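You operate a simulated robot arm through the tools that you are given. There is no shell and no other tool. Be economical: measure what you need, move in short steps, check, and stop when the job is done.

The job below is to be done with a simulated robot arm. You get a single attempt, and the scene is never put back.

Task
Stack the silver sheave from the top of the long table on top of the gold sheave.

The check looks at the end state, three seconds after you hand in, the way a careful person would. Anything else that was tipped, shoved, dropped, spilled or broken makes it a failure.

Robot
A 6-joint arm with a two-finger parallel gripper, fixed in place. Base frame: the origin is at the foot of the arm, x ahead of it, y to its left, z up; the work surface is at about z = 0. Lengths are in m, angles in degrees, forces in N, time in s.
With the tool pointing down near the work surface it reaches from about 0.18 to 0.46 m from the base axis. Its first joint turns from -70.0 to 70.0 degrees. Payload 1.9 kg.
The tool frame sits at the grasp point between the pads (the TCP): z along the fingers, y along the line on which they close. The tips reach 0.023 m beyond it. The gripper opens to 0.094 m. The fingers are 0.038 m wide and 0.01 m thick; the gripper's body (0.054 by 0.096 m) begins 0.039 m behind the TCP.
Orientation is told as [roll, pitch, yaw] about the base's x, y, z axes, in that order, counted from this pose: with the fingers straight down and closing along the base's y, the tool's x points along the base's -x, its y along +y and its z along -z.

Tools
- The arm moves only by the tool jog_arm. Its arguments are lists of equal length, an entry for each row: "linear": the shift along the tool's x, y, z in cm, a list of three; "twist": the turn about the tool's z in degrees; "gripper": the closure in counts, from 0 (fully open) to 255 (shut). In form: {"linear": [[x, y, z], ...], "twist": [twist, ...], "gripper": [gripper, ...]}. A call has 1 to 8 rows; each row shifts and turns the commanded pose from where the row before left it, along the tool's axes as they then stand. Rows are played at 5 a second. More than 0.05 m and 8.6 degrees between two rows, or a gripper value outside its range, and nothing of the call is played. A pose out of reach is approached as far as the arm can. The call stops where the force on the tool passes 40 N (or 10 N more than at its start, if that is more) or the arm is blocked; 0.2 s more then pass. The fingers move at their own pace (about 0.108 m/s each) and stop on an object; they squeeze with about 43 N. The grip force told is the motor's: it shows also when the fingers shut on nothing. Time passes only in rows, and 0.2 s behind the last, so rows that do not move let the fingers close. It gives the time, the measured TCP pose, the force on the tool (base axes), the opening and the grip force at its end, in the units of the frame above (readings bear some noise).
- Cameras (640 x 400 px; columns grow to the right, rows downward): "scene" is fixed at [0.0677, 0.3272, 0.4179]; the picture's right is [-0.62, -0.79, 0.00], its down [-0.50, 0.39, -0.77] and it looks along [0.61, -0.48, -0.63] (base axes); focal length 286 px, centre (320, 200). "wrist" rides on the gripper at [-0.039, 0, -0.044] in the tool frame; the picture's right is [0.00, -1.00, 0.00], its down [0.97, 0.00, -0.24] and it looks along [0.24, 0.00, 0.97] (tool axes); focal length 218 px, centre (320, 200).
- grab_frame(camera): a new picture of that camera. No time passes.
- pixel_to_xyz(camera, pixels): there is no depth. For up to 12 entries [column, row, z] of the newest picture of that camera ("zoom" is the newest enlarged one), the place [x, y] in the base frame at which the ray of that pixel passes the height z, good to about 0.002 m. No time passes.
- enlarge(camera, box): a new picture of the part [left, top, right, bottom] of that camera's present view, enlarged. No time passes.
- close_job(): hands the job in; it is judged then, once.

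Go step by step. Measure first, check grasps and placings, and put right what went wrong. The budget is 60 turns and 26 pictures, counting those below and the enlarged ones. Unless the task says otherwise, let go and move clear before handing in, and close with one line.

The tools are called after ">>>" as a command line: name --argument value ..., lists and objects as JSON in quotes. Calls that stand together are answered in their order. jog_arm: Moves the arm, as the interface text tells. Its arguments: {"type":"object","properties":{"linear":{"type":"array","items":{"type":"array","items":{"type":"number"}}},"twist":{"type":"array","items":{"type":"number"}},"gripper":{"type":"array","items":{"type":"number"}}},"required":["linear","twist","gripper"]} The other tools are called the same way: grab_frame (camera) takes a picture; pixel_to_xyz (camera, pixels) gives the place at which the rays of pixels pass given heights; enlarge (camera, box) takes an enlarged picture of a part of a camera's view; close_job () hands the job in.

At the start:

```text
clock: 0.0
position: [0.2693, 0.1605, 0.2379]
ee_rot: [0.0, 0.0, 0.0]
ft_force: [0.5, -0.5, 0.5]
finger_gap: 0.0943
grasp_force: 0.0
```

scene: 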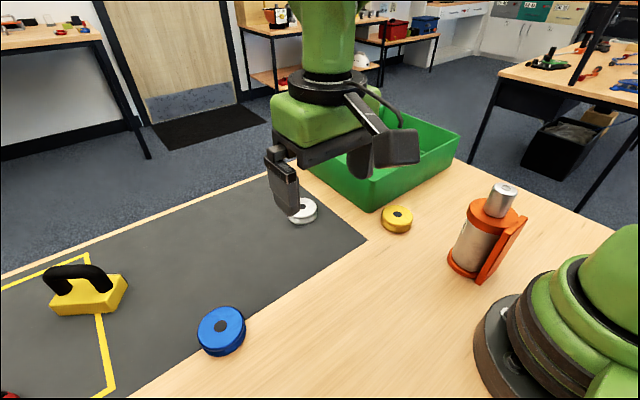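
wrist: 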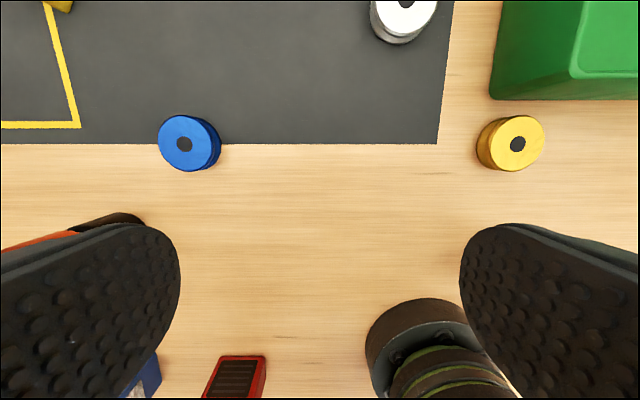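

The silver sheave shows at scene (303,211) and wrist (405,10), the gold one at scene (397,218) and wrist (517,143). I'll enlarge the scene there to get their outlines and heights.

>>> enlarge --camera "scene" --box '[260, 170, 440, 282]'

>>> pixel_to_xyz --camera "wrist" --pixels '[[517, 144, 0.02], [517, 144, 0.03], [544, 143, 0.02], [489, 143, 0.02], [476, 148, 0], [405, 2, 0.02], [405, 2, 0.03], [372, 2, 0.02], [437, 2, 0.02], [185, 144, 0.02]]'

>>> pixel_to_xyz --camera "scene" --pixels '[[398, 214, 0.02], [398, 214, 0.03], [303, 207, 0.02], [303, 207, 0.03]]'

```text
3.56 times, centred on (350, 226) of scene
```

zoom: 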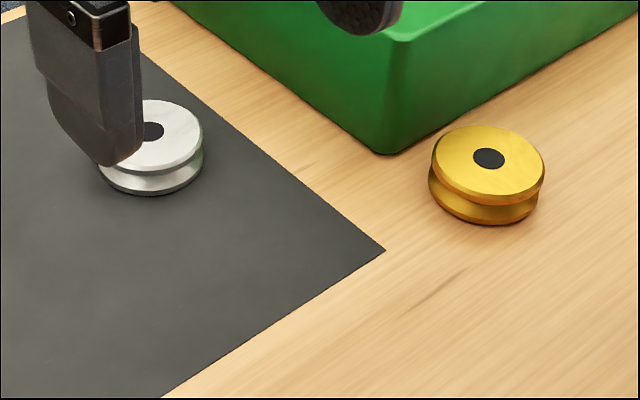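

```text
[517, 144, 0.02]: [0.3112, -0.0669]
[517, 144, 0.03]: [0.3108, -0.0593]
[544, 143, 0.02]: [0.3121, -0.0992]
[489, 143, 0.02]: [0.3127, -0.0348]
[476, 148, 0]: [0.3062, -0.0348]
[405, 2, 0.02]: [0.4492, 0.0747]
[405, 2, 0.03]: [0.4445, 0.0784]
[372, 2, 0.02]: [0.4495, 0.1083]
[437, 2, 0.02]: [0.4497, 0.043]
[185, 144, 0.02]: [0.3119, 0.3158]
```

```text
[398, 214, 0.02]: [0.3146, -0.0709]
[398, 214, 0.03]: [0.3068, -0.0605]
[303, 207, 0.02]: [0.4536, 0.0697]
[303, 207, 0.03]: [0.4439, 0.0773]
```

The hub rays from both cameras agree at a top height of about 0.027, putting gold near (0.310,-0.063) and silver near (0.446,0.077). The green bin's corner at zoom (385,153)/(400,40) is close to gold, so I'll measure that and the sheave rims.

>>> pixel_to_xyz --camera "zoom" --pixels '[[385, 154, 0], [400, 40, 0.05], [400, 40, 0.07], [400, 40, 0.09], [636, 10, 0], [176, 4, 0], [488, 159, 0.027], [432, 155, 0.027], [545, 165, 0.027], [485, 225, 0], [152, 131, 0.027], [155, 195, 0]]'

>>> pixel_to_xyz --camera "wrist" --pixels '[[490, 97, 0], [569, 79, 0.05], [569, 79, 0.07], [569, 79, 0.09], [636, 101, 0]]'

```text
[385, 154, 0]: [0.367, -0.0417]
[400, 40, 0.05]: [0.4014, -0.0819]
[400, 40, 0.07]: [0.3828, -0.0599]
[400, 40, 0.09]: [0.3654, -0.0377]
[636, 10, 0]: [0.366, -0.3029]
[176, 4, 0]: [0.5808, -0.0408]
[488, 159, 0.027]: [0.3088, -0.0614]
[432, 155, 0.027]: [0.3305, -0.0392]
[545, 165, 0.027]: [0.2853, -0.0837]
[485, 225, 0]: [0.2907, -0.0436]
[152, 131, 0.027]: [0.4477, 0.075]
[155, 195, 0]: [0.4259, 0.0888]
```

```text
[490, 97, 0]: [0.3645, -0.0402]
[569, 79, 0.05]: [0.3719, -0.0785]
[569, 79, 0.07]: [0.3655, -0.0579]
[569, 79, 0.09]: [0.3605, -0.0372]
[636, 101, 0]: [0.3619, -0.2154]
```

The bin occupies x>0.362, y<-0.04 and is about 0.085 tall, so closing along y stays clear of it at the gold sheave. Next I move above silver at z≈0.12 with the fingers open.

>>> jog_arm --linear '[[-4.4, -2.1, 2.5], [-4.4, -2.1, 3], [-4.4, -2.1, 3], [-4.4, -2.1, 3], [0, 0, 0]]' --twist '[0, 0, 0, 0, 0]' --gripper '[0, 0, 0, 0, 0]'

>>> grab_frame --camera "wrist"

```text
refused: row 1 steps farther than a row can; nothing moved
```

```text
22 pictures are left
```

wrist: 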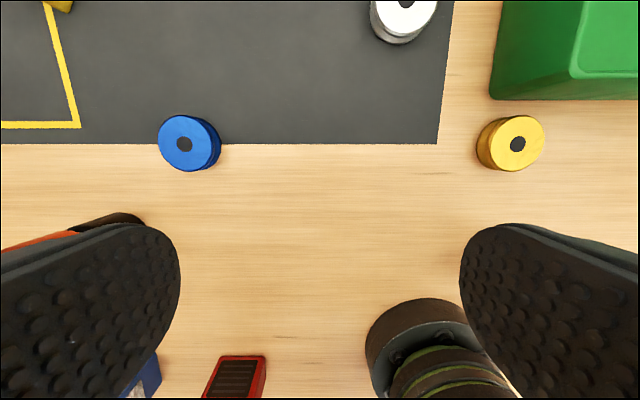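

The first row was over 5 cm in total, so nothing moved; I'll use smaller rows.

>>> jog_arm --linear '[[-2.95, -1.4, 2], [-2.95, -1.4, 2], [-2.95, -1.4, 2], [-2.95, -1.4, 2], [-2.95, -1.4, 2], [-2.95, -1.4, 2], [0, 0, 0], [0, 0, 0]]' --twist '[0, 0, 0, 0, 0, 0, 0, 0]' --gripper '[0, 0, 0, 0, 0, 0, 0, 0]'

>>> grab_frame --camera "wrist"

```text
clock: 1.8
position: [0.4437, 0.0772, 0.1146]
ee_rot: [0.0, 0.1, 0.0]
ft_force: [-0.1, -0.1, -0.1]
finger_gap: 0.0938
grasp_force: 0.1
```

```text
21 pictures are left
```

wrist: 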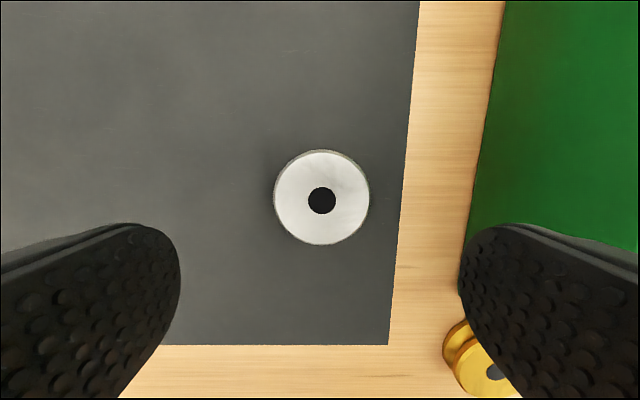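

Silver's hub is at (322,201), its rim spanning columns 273–370 and rows 149–245. I'll convert this to a location.

>>> pixel_to_xyz --camera "wrist" --pixels '[[322, 201, 0.027], [322, 201, 0.032], [273, 198, 0.027], [370, 198, 0.027], [321, 245, 0.027], [321, 152, 0.027], [495, 372, 0.027]]'

>>> enlarge --camera "scene" --box '[250, 150, 430, 262]'

```text
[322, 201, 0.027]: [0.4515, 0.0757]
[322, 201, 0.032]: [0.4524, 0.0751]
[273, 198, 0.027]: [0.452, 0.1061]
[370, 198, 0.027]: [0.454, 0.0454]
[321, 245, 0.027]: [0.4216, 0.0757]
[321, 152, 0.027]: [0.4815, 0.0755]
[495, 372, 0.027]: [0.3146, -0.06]
```

```text
3.56 times, centred on (340, 206) of scene
```

zoom: 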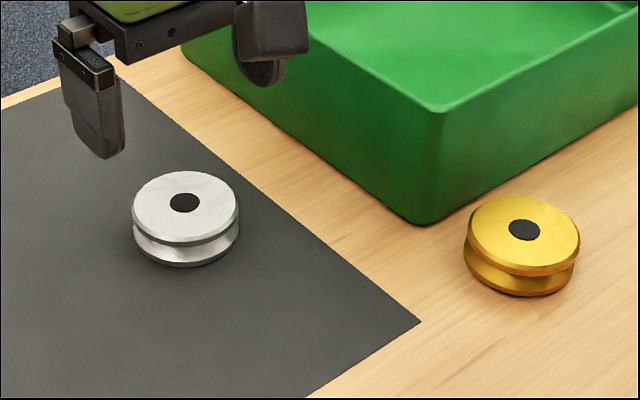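

Silver has a diameter of about 0.060 and is centred near (0.451,0.0757). I'll intersect this with the scene ray through zoom hub (184,203) to settle its height.

>>> pixel_to_xyz --camera "zoom" --pixels '[[184, 203, 0.02], [184, 203, 0.025], [184, 203, 0.03], [524, 230, 0.025], [524, 230, 0.03], [132, 214, 0.025], [240, 212, 0.025]]'

```text
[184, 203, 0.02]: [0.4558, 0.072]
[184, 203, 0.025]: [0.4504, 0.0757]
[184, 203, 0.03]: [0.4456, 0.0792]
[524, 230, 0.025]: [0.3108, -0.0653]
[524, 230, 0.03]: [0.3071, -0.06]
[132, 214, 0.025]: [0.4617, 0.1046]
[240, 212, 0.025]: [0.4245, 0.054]
```

Silver's top is z≈0.025 and its centre (0.451,0.0757). I'll descend to z≈0.028 so the tips end about 5 mm above the table and stay above gold when stacking.

>>> jog_arm --linear '[[-0.75, -0.15, 2.5], [0, 0, 2.5], [0, 0, 2], [0, 0, 1], [0, 0, 0.5], [0, 0, 0], [0, 0, 0]]' --twist '[0, 0, 0, 0, 0, 0, 0]' --gripper '[0, 0, 0, 0, 0, 0, 0]'

>>> grab_frame --camera "wrist"

```text
clock: 3.4
position: [0.4491, 0.0748, 0.032]
ee_rot: [0.1, 0.0, 0.0]
ft_force: [-0.1, -0.2, -0.5]
finger_gap: 0.094
grasp_force: 0.1
out of reach, approached as far as the arm can: row 4
```

```text
19 pictures are left
```

wrist: 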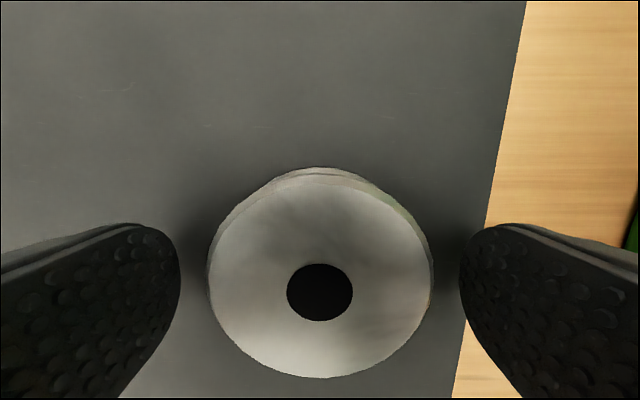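

The arm stopped at z 0.032, x 0.449, at its reach limit. I'll check where the hub at (320,292) is relative to the TCP.

>>> pixel_to_xyz --camera "wrist" --pixels '[[320, 292, 0.025], [208, 270, 0.025], [432, 270, 0.025], [320, 378, 0.025], [320, 185, 0.025]]'

```text
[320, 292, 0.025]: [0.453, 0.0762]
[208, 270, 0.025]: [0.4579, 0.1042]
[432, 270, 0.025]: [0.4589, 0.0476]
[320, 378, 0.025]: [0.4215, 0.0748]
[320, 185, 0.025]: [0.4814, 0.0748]
```

The centre is (0.4515,0.0755), so the TCP is only 2.5 mm short, well inside the 38 mm pad width. I'll back off 3 mm to stay in reach and go a little lower.

>>> jog_arm --linear '[[0.3, 0.1, 0.2], [0, 0, 0], [0, 0, 0]]' --twist '[0, 0, 0]' --gripper '[0, 0, 0]'

```text
clock: 4.2
position: [0.4475, 0.0759, 0.0306]
ee_rot: [0.0, 0.0, 0.0]
ft_force: [-0.2, 0.5, -0.6]
finger_gap: 0.094
grasp_force: 0.0
```

Now x=0.4475, z=0.0306 is within reach. I'll lower 3 mm and close.

>>> jog_arm --linear '[[0, 0, 0.3], [0, 0, 0], [0, 0, 0], [0, 0, 0], [0, 0, 0], [0, 0, 0]]' --twist '[0, 0, 0, 0, 0, 0]' --gripper '[0, 0, 255, 255, 255, 255]'

```text
clock: 5.6
position: [0.4471, 0.0753, 0.0274]
ee_rot: [0.0, 0.0, 0.0]
ft_force: [0.1, -0.9, 1.3]
finger_gap: 0.0626
grasp_force: 42.8
```

It is gripped at 0.0626 m with 42.8 N. I'll lift it and look.

>>> jog_arm --linear '[[0, 0, -1], [0, 0, -2], [0, 0, -3], [0, 0, -3], [0, 0, -3], [0, 0, -1.5], [0, 0, 0]]' --twist '[0, 0, 0, 0, 0, 0, 0]' --gripper '[255, 255, 255, 255, 255, 255, 255]'

>>> grab_frame --camera "wrist"

>>> grab_frame --camera "scene"

```text
clock: 7.2
position: [0.4522, 0.0775, 0.1617]
ee_rot: [0.0, 0.0, 0.0]
ft_force: [0.1, 0.4, -1.8]
finger_gap: 0.063
grasp_force: 43.0
out of reach, approached as far as the arm can: row 2, 3
```

```text
18 pictures are left
```

wrist: 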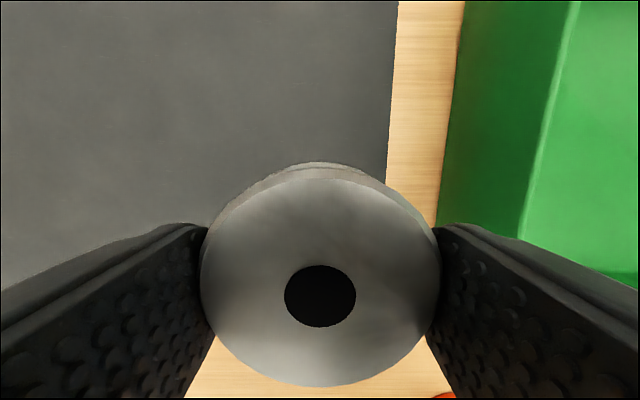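

```text
17 pictures are left
```

scene: 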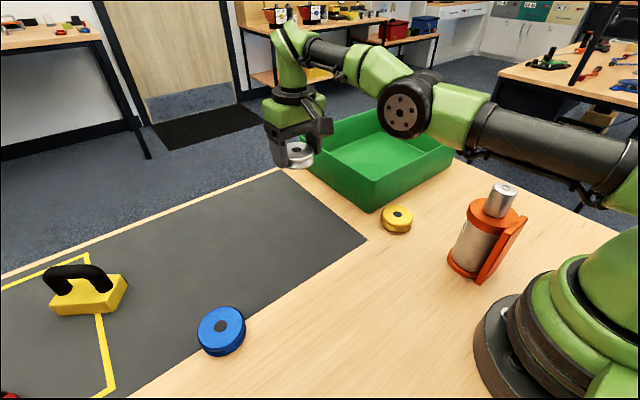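

Silver is held level. I'll get its hub offset from the TCP with the pixel (320,296) at z≈0.159, and remeasure gold.

>>> pixel_to_xyz --camera "wrist" --pixels '[[320, 296, 0.159], [320, 386, 0.159], [320, 181, 0.159]]'

>>> jog_arm --linear '[[3, -3, 0], [3, -3, 0], [3, -3, 0], [2, -1, 0], [0, 0, 0], [0, 0, 0]]' --twist '[0, 0, 0, 0, 0, 0]' --gripper '[255, 255, 255, 255, 255, 255]'

>>> grab_frame --camera "wrist"

>>> enlarge --camera "scene" --box '[300, 130, 480, 242]'

```text
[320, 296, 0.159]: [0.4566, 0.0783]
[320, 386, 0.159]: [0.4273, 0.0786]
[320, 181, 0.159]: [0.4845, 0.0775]
```

```text
clock: 8.6
position: [0.4559, 0.03, 0.1695]
ee_rot: [0.1, 0.2, 0.0]
ft_force: [0.7, 0.1, -1.5]
finger_gap: 0.0627
grasp_force: 43.0
out of reach, approached as far as the arm can: row 1, 2, 3, 4
```

```text
16 pictures are left
```

wrist: 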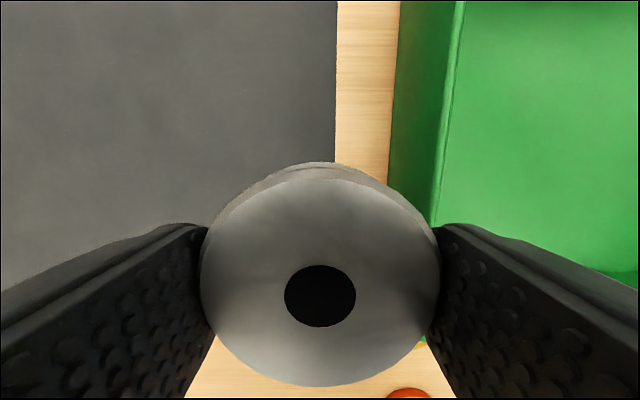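

```text
3.56 times, centred on (390, 186) of scene
```

zoom: 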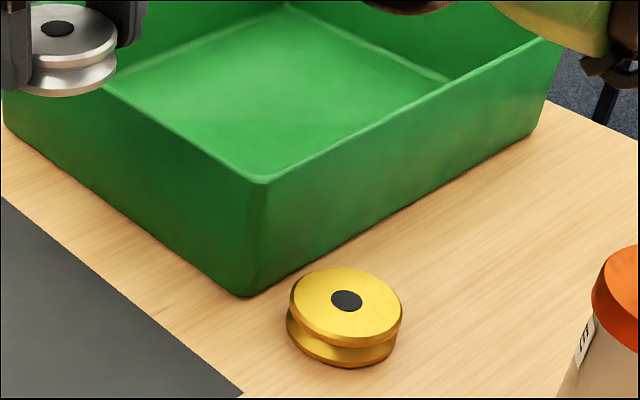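

The arm did not retract: x stayed at 0.456 and y only reached 0.03. The earlier scene picture suggests the elbow flipped downward during the lift, so I'll look before moving.

>>> grab_frame --camera "scene"

```text
14 pictures are left
```

scene: 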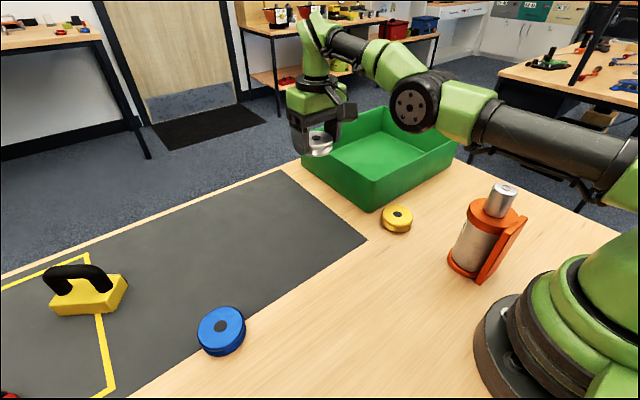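

The elbow (415,110) hangs below the shoulder–wrist line, so the arm is on its elbow-down branch and can't fold in. I'll go back over the clear mat (+y) and push outward to straighten it, so it can refold with the elbow up.

>>> jog_arm --linear '[[0, 2, 0], [0, 2.5, 0], [0, 0, 0]]' --twist '[0, 0, 0]' --gripper '[255, 255, 255]'

```text
clock: 9.4
position: [0.4527, 0.0742, 0.1695]
ee_rot: [0.0, 0.0, 0.0]
ft_force: [0.6, 0.0, -0.3]
finger_gap: 0.0629
grasp_force: 43.1
```

Commands continue from the reached pose, which is good. Now I push outward in x to straighten the elbow.

>>> jog_arm --linear '[[-1.5, 0, 0], [-1.5, 0, 0], [-1.5, 0, 0], [0, 0, 0]]' --twist '[0, 0, 0, 0]' --gripper '[255, 255, 255, 255]'

```text
clock: 10.4
position: [0.4533, 0.0732, 0.17]
ee_rot: [-0.1, 0.0, -0.1]
ft_force: [0.0, 0.6, -0.8]
finger_gap: 0.0628
grasp_force: 43.0
out of reach, approached as far as the arm can: row 1, 2, 3
```

It barely moved out, so the elbow should now be nearly straight. I'll try pulling in with small steps.

>>> jog_arm --linear '[[0.3, 0, 0], [0.5, 0, 0], [1, 0, 0], [0, 0, 0]]' --twist '[0, 0, 0, 0]' --gripper '[255, 255, 255, 255]'

```text
clock: 11.4
position: [0.4353, 0.0727, 0.1709]
ee_rot: [0.0, 0.0, 0.0]
ft_force: [0.5, -0.6, -0.3]
finger_gap: 0.063
grasp_force: 42.7
```

It followed fully (x 0.435). I'll continue inward and check the posture.

>>> jog_arm --linear '[[2, 0, 0], [3, 0, 0], [3, 0, 0], [0, 0, 0]]' --twist '[0, 0, 0, 0]' --gripper '[255, 255, 255, 255]'

>>> grab_frame --camera "scene"

```text
clock: 12.4
position: [0.3545, 0.0738, 0.1713]
ee_rot: [0.0, 0.0, 0.0]
ft_force: [-0.4, -0.5, -1.5]
finger_gap: 0.0626
grasp_force: 43.0
```

```text
13 pictures are left
```

scene: 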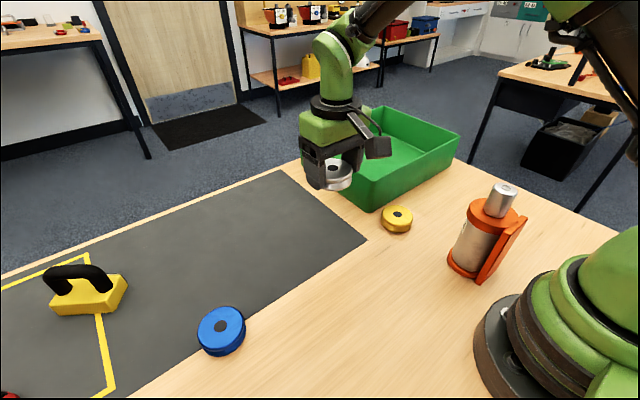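

The elbow is up again and silver is still held level (335,175). The hub sits about 4 mm ahead of the TCP in x, so the TCP target over gold is about (0.307,-0.064); I'll go there at height.

>>> jog_arm --linear '[[1.5, -3, 0], [1.5, -3, 0], [1.75, -3, 0], [0, -3, 0], [0, -1.8, 0], [0, 0, 2.5], [0, 0, 0], [0, 0, 0]]' --twist '[0, 0, 0, 0, 0, 0, 0, 0]' --gripper '[255, 255, 255, 255, 255, 255, 255, 255]'

>>> enlarge --camera "scene" --box '[300, 130, 480, 242]'

>>> pixel_to_xyz --camera "zoom" --pixels '[[346, 301, 0.025], [289, 298, 0.025], [403, 308, 0.025]]'

```text
clock: 14.2
position: [0.3082, -0.0652, 0.1459]
ee_rot: [0.0, 0.0, 0.1]
ft_force: [0.4, 0.0, -1.6]
finger_gap: 0.0626
grasp_force: 43.2
```

```text
3.56 times, centred on (390, 186) of scene
```

zoom: 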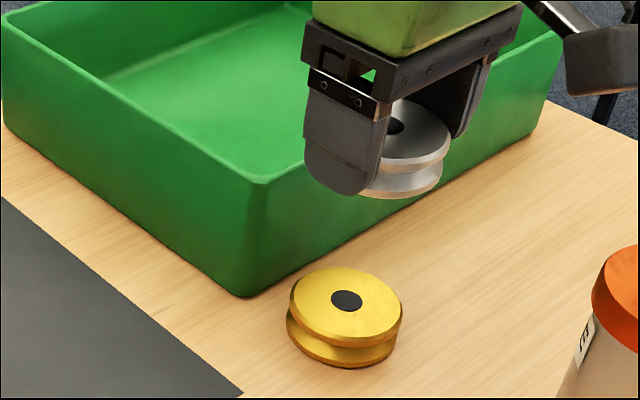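

```text
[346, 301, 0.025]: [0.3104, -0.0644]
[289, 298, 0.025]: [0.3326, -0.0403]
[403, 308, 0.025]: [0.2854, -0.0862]
```

Gold is at (0.3104,-0.0644), and silver's hub is about 1.5 mm too far in +x. I'll correct that and descend to about 1 cm above contact.

>>> jog_arm --linear '[[0.15, 0.05, 2], [0, 0, 2], [0, 0, 2], [0, 0, 1.5], [0, 0, 0.8], [0, 0, 0], [0, 0, 0]]' --twist '[0, 0, 0, 0, 0, 0, 0]' --gripper '[255, 255, 255, 255, 255, 255, 255]'

>>> enlarge --camera "scene" --box '[330, 150, 460, 231]'

>>> grab_frame --camera "wrist"

```text
clock: 15.8
position: [0.3042, -0.0635, 0.0609]
ee_rot: [0.0, 0.1, 0.0]
ft_force: [-0.5, 0.8, -1.5]
finger_gap: 0.0627
grasp_force: 42.8
```

```text
4.92 times, centred on (395, 190) of scene
```

zoom: 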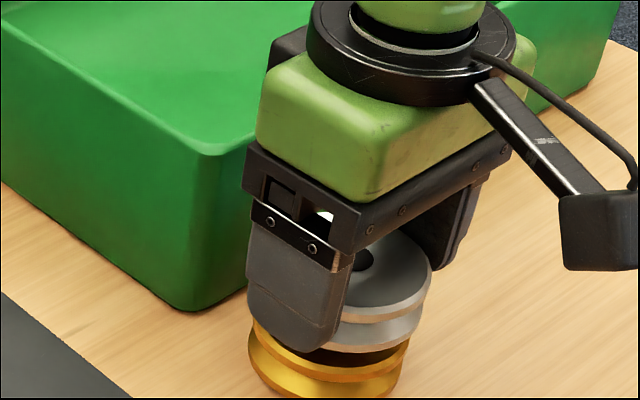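

```text
10 pictures are left
```

wrist: 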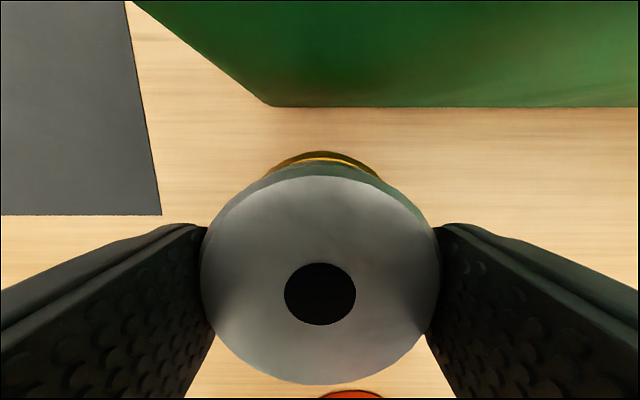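

Silver is about 9 mm above gold, whose far rim shows at (322,152). I'll compare the centres.

>>> pixel_to_xyz --camera "wrist" --pixels '[[320, 294, 0.0585], [320, 385, 0.0585], [320, 178, 0.0585], [322, 152, 0.025], [322, 157, 0.025], [204, 270, 0.0585], [437, 270, 0.0585]]'

>>> enlarge --camera "wrist" --box '[240, 130, 400, 230]'

```text
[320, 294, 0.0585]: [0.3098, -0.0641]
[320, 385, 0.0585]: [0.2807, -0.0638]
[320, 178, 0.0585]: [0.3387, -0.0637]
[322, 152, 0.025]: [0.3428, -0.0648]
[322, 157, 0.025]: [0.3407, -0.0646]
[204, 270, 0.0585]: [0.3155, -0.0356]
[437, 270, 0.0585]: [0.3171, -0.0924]
```

```text
4.00 times, centred on (320, 180) of wrist
```

zoom: 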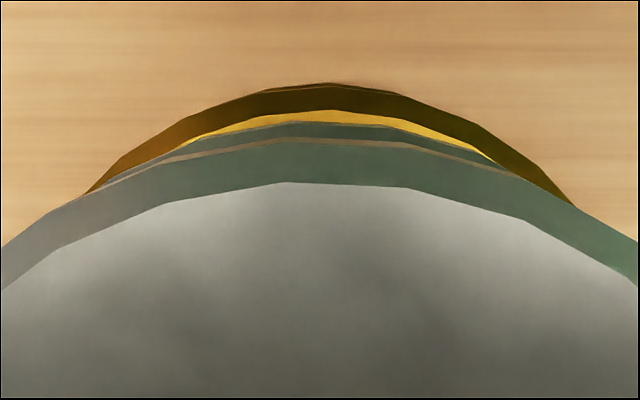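

Silver's centre (0.3097,-0.064) and gold's (~0.311,-0.065) agree within about 1.5 mm. I'll make that small correction and lower nearly to contact.

>>> jog_arm --linear '[[-0.12, -0.08, 0.3], [0, 0, 0.3], [0, 0, 0.1], [0, 0, 0], [0, 0, 0]]' --twist '[0, 0, 0, 0, 0]' --gripper '[255, 255, 255, 255, 255]'

```text
clock: 17.0
position: [0.3073, -0.066, 0.0543]
ee_rot: [0.1, 0.0, 0.0]
ft_force: [1.0, 1.2, -1.0]
finger_gap: 0.0629
grasp_force: 42.5
```

No contact yet at z 0.0543 (force still about -1 N); I'll creep 1 mm lower.

>>> jog_arm --linear '[[0, 0, 0.1], [0, 0, 0], [0, 0, 0]]' --twist '[0, 0, 0]' --gripper '[255, 255, 255]'

>>> enlarge --camera "scene" --box '[350, 170, 450, 232]'

```text
clock: 17.8
position: [0.3071, -0.0652, 0.0552]
ee_rot: [-0.1, -0.1, 0.0]
ft_force: [-0.9, 0.3, -1.9]
finger_gap: 0.0629
grasp_force: 43.3
```

```text
6.40 times, centred on (400, 201) of scene
```

zoom: 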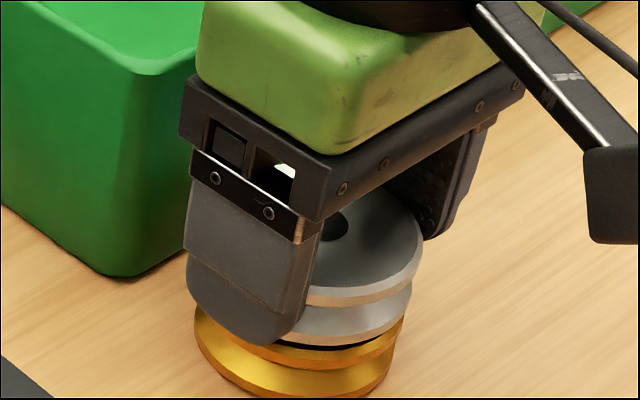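

A thin dark gap remains at (350,340) and there is no contact force. I'll creep further in 1 mm steps.

>>> jog_arm --linear '[[0, 0, 0.1], [0, 0, 0], [0, 0, 0]]' --twist '[0, 0, 0]' --gripper '[255, 255, 255]'

```text
clock: 18.6
position: [0.3073, -0.0649, 0.0531]
ee_rot: [0.0, 0.0, 0.0]
ft_force: [-0.9, -0.2, -0.7]
finger_gap: 0.0625
grasp_force: 43.2
```

>>> jog_arm --linear '[[0, 0, 0.1], [0, 0, 0], [0, 0, 0]]' --twist '[0, 0, 0]' --gripper '[255, 255, 255]'

```text
clock: 19.4
position: [0.3078, -0.0646, 0.0518]
ee_rot: [0.1, 0.0, 0.0]
ft_force: [0.8, 0.3, -1.1]
finger_gap: 0.0628
grasp_force: 42.6
```

Still no contact force at z 0.0518; I'll take one more 1 mm step and look.

>>> jog_arm --linear '[[0, 0, 0.1], [0, 0, 0], [0, 0, 0]]' --twist '[0, 0, 0]' --gripper '[255, 255, 255]'

>>> enlarge --camera "scene" --box '[370, 190, 430, 228]'

```text
clock: 20.2
position: [0.3079, -0.0641, 0.0495]
ee_rot: [0.0, -0.1, -0.1]
ft_force: [-1.1, -0.4, 15.3]
finger_gap: 0.0627
grasp_force: 43.1
```

```text
10.53 times, centred on (400, 209) of scene
```

zoom: 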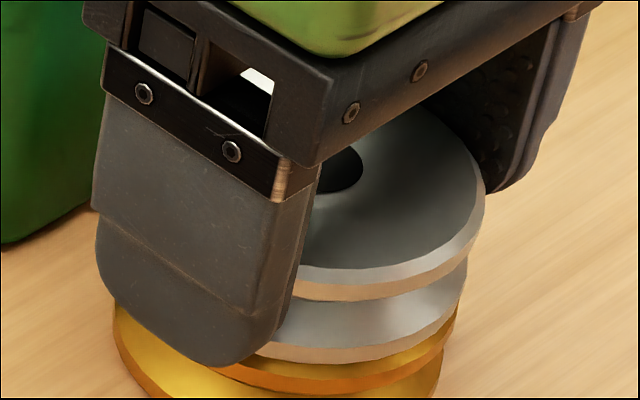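

Contact is made (15 N upward) and silver sits flush on gold. I'll ease off half a millimetre and open gently.

>>> jog_arm --linear '[[0, 0, -0.05], [0, 0, 0], [0, 0, 0], [0, 0, 0], [0, 0, 0], [0, 0, 0]]' --twist '[0, 0, 0, 0, 0, 0]' --gripper '[255, 255, 80, 70, 40, 20]'

>>> grab_frame --camera "wrist"

```text
clock: 21.6
position: [0.3078, -0.0639, 0.0506]
ee_rot: [0.0, 0.0, -0.1]
ft_force: [0.4, -0.2, 0.3]
finger_gap: 0.0866
grasp_force: 0.0
```

```text
6 pictures are left
```

wrist: 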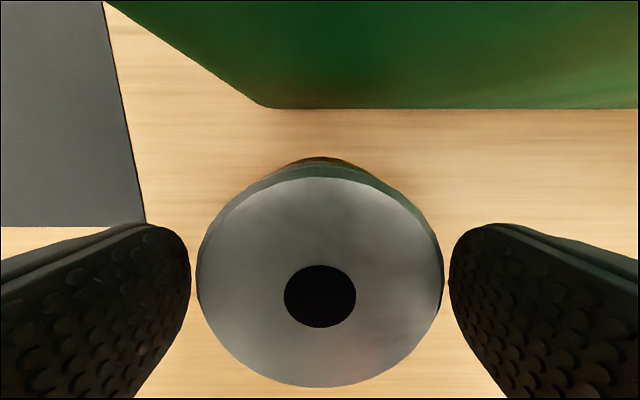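

The fingers are clear on both sides and silver rests level. I'll rise straight up and check.

>>> jog_arm --linear '[[0, 0, -1], [0, 0, -2], [0, 0, -3], [0, 0, -4], [0, 0, -3], [0, 0, 0], [0, 0, 0]]' --twist '[0, 0, 0, 0, 0, 0, 0]' --gripper '[20, 20, 20, 20, 20, 20, 20]'

>>> grab_frame --camera "scene"

>>> enlarge --camera "scene" --box '[350, 170, 450, 232]'

```text
clock: 23.2
position: [0.3059, -0.0656, 0.1833]
ee_rot: [0.0, 0.0, 0.1]
ft_force: [-0.3, 0.2, -0.1]
finger_gap: 0.0866
grasp_force: 0.0
```

```text
5 pictures are left
```

scene: 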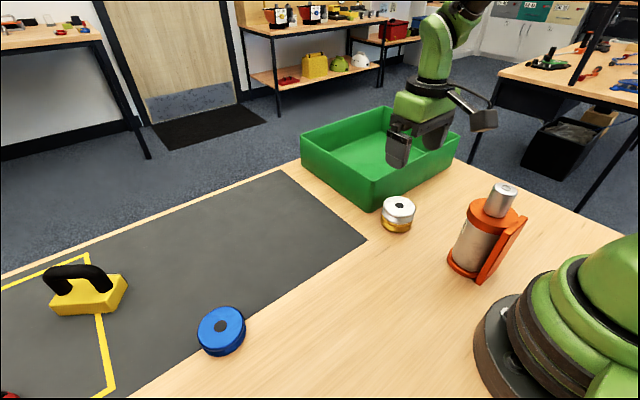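

```text
6.40 times, centred on (400, 201) of scene
```

zoom: 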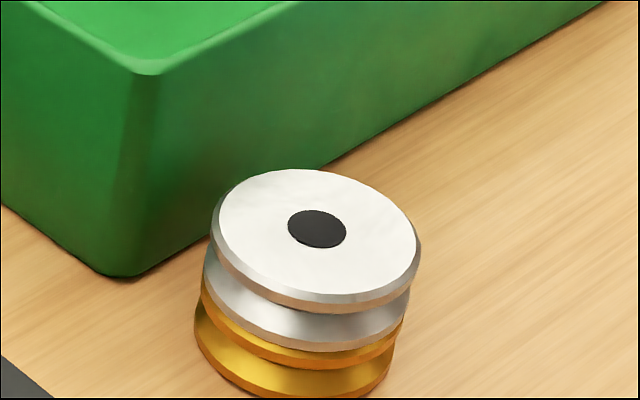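

Silver (scene 398,205) sits flush and centred on gold, and everything else is where it was. The gripper is open and well clear, so I'm handing in.

>>> close_job

```text
The job is handed in.
```

The silver sheave is stacked flush and centred on the gold one, the arm is clear, and nothing else was moved.
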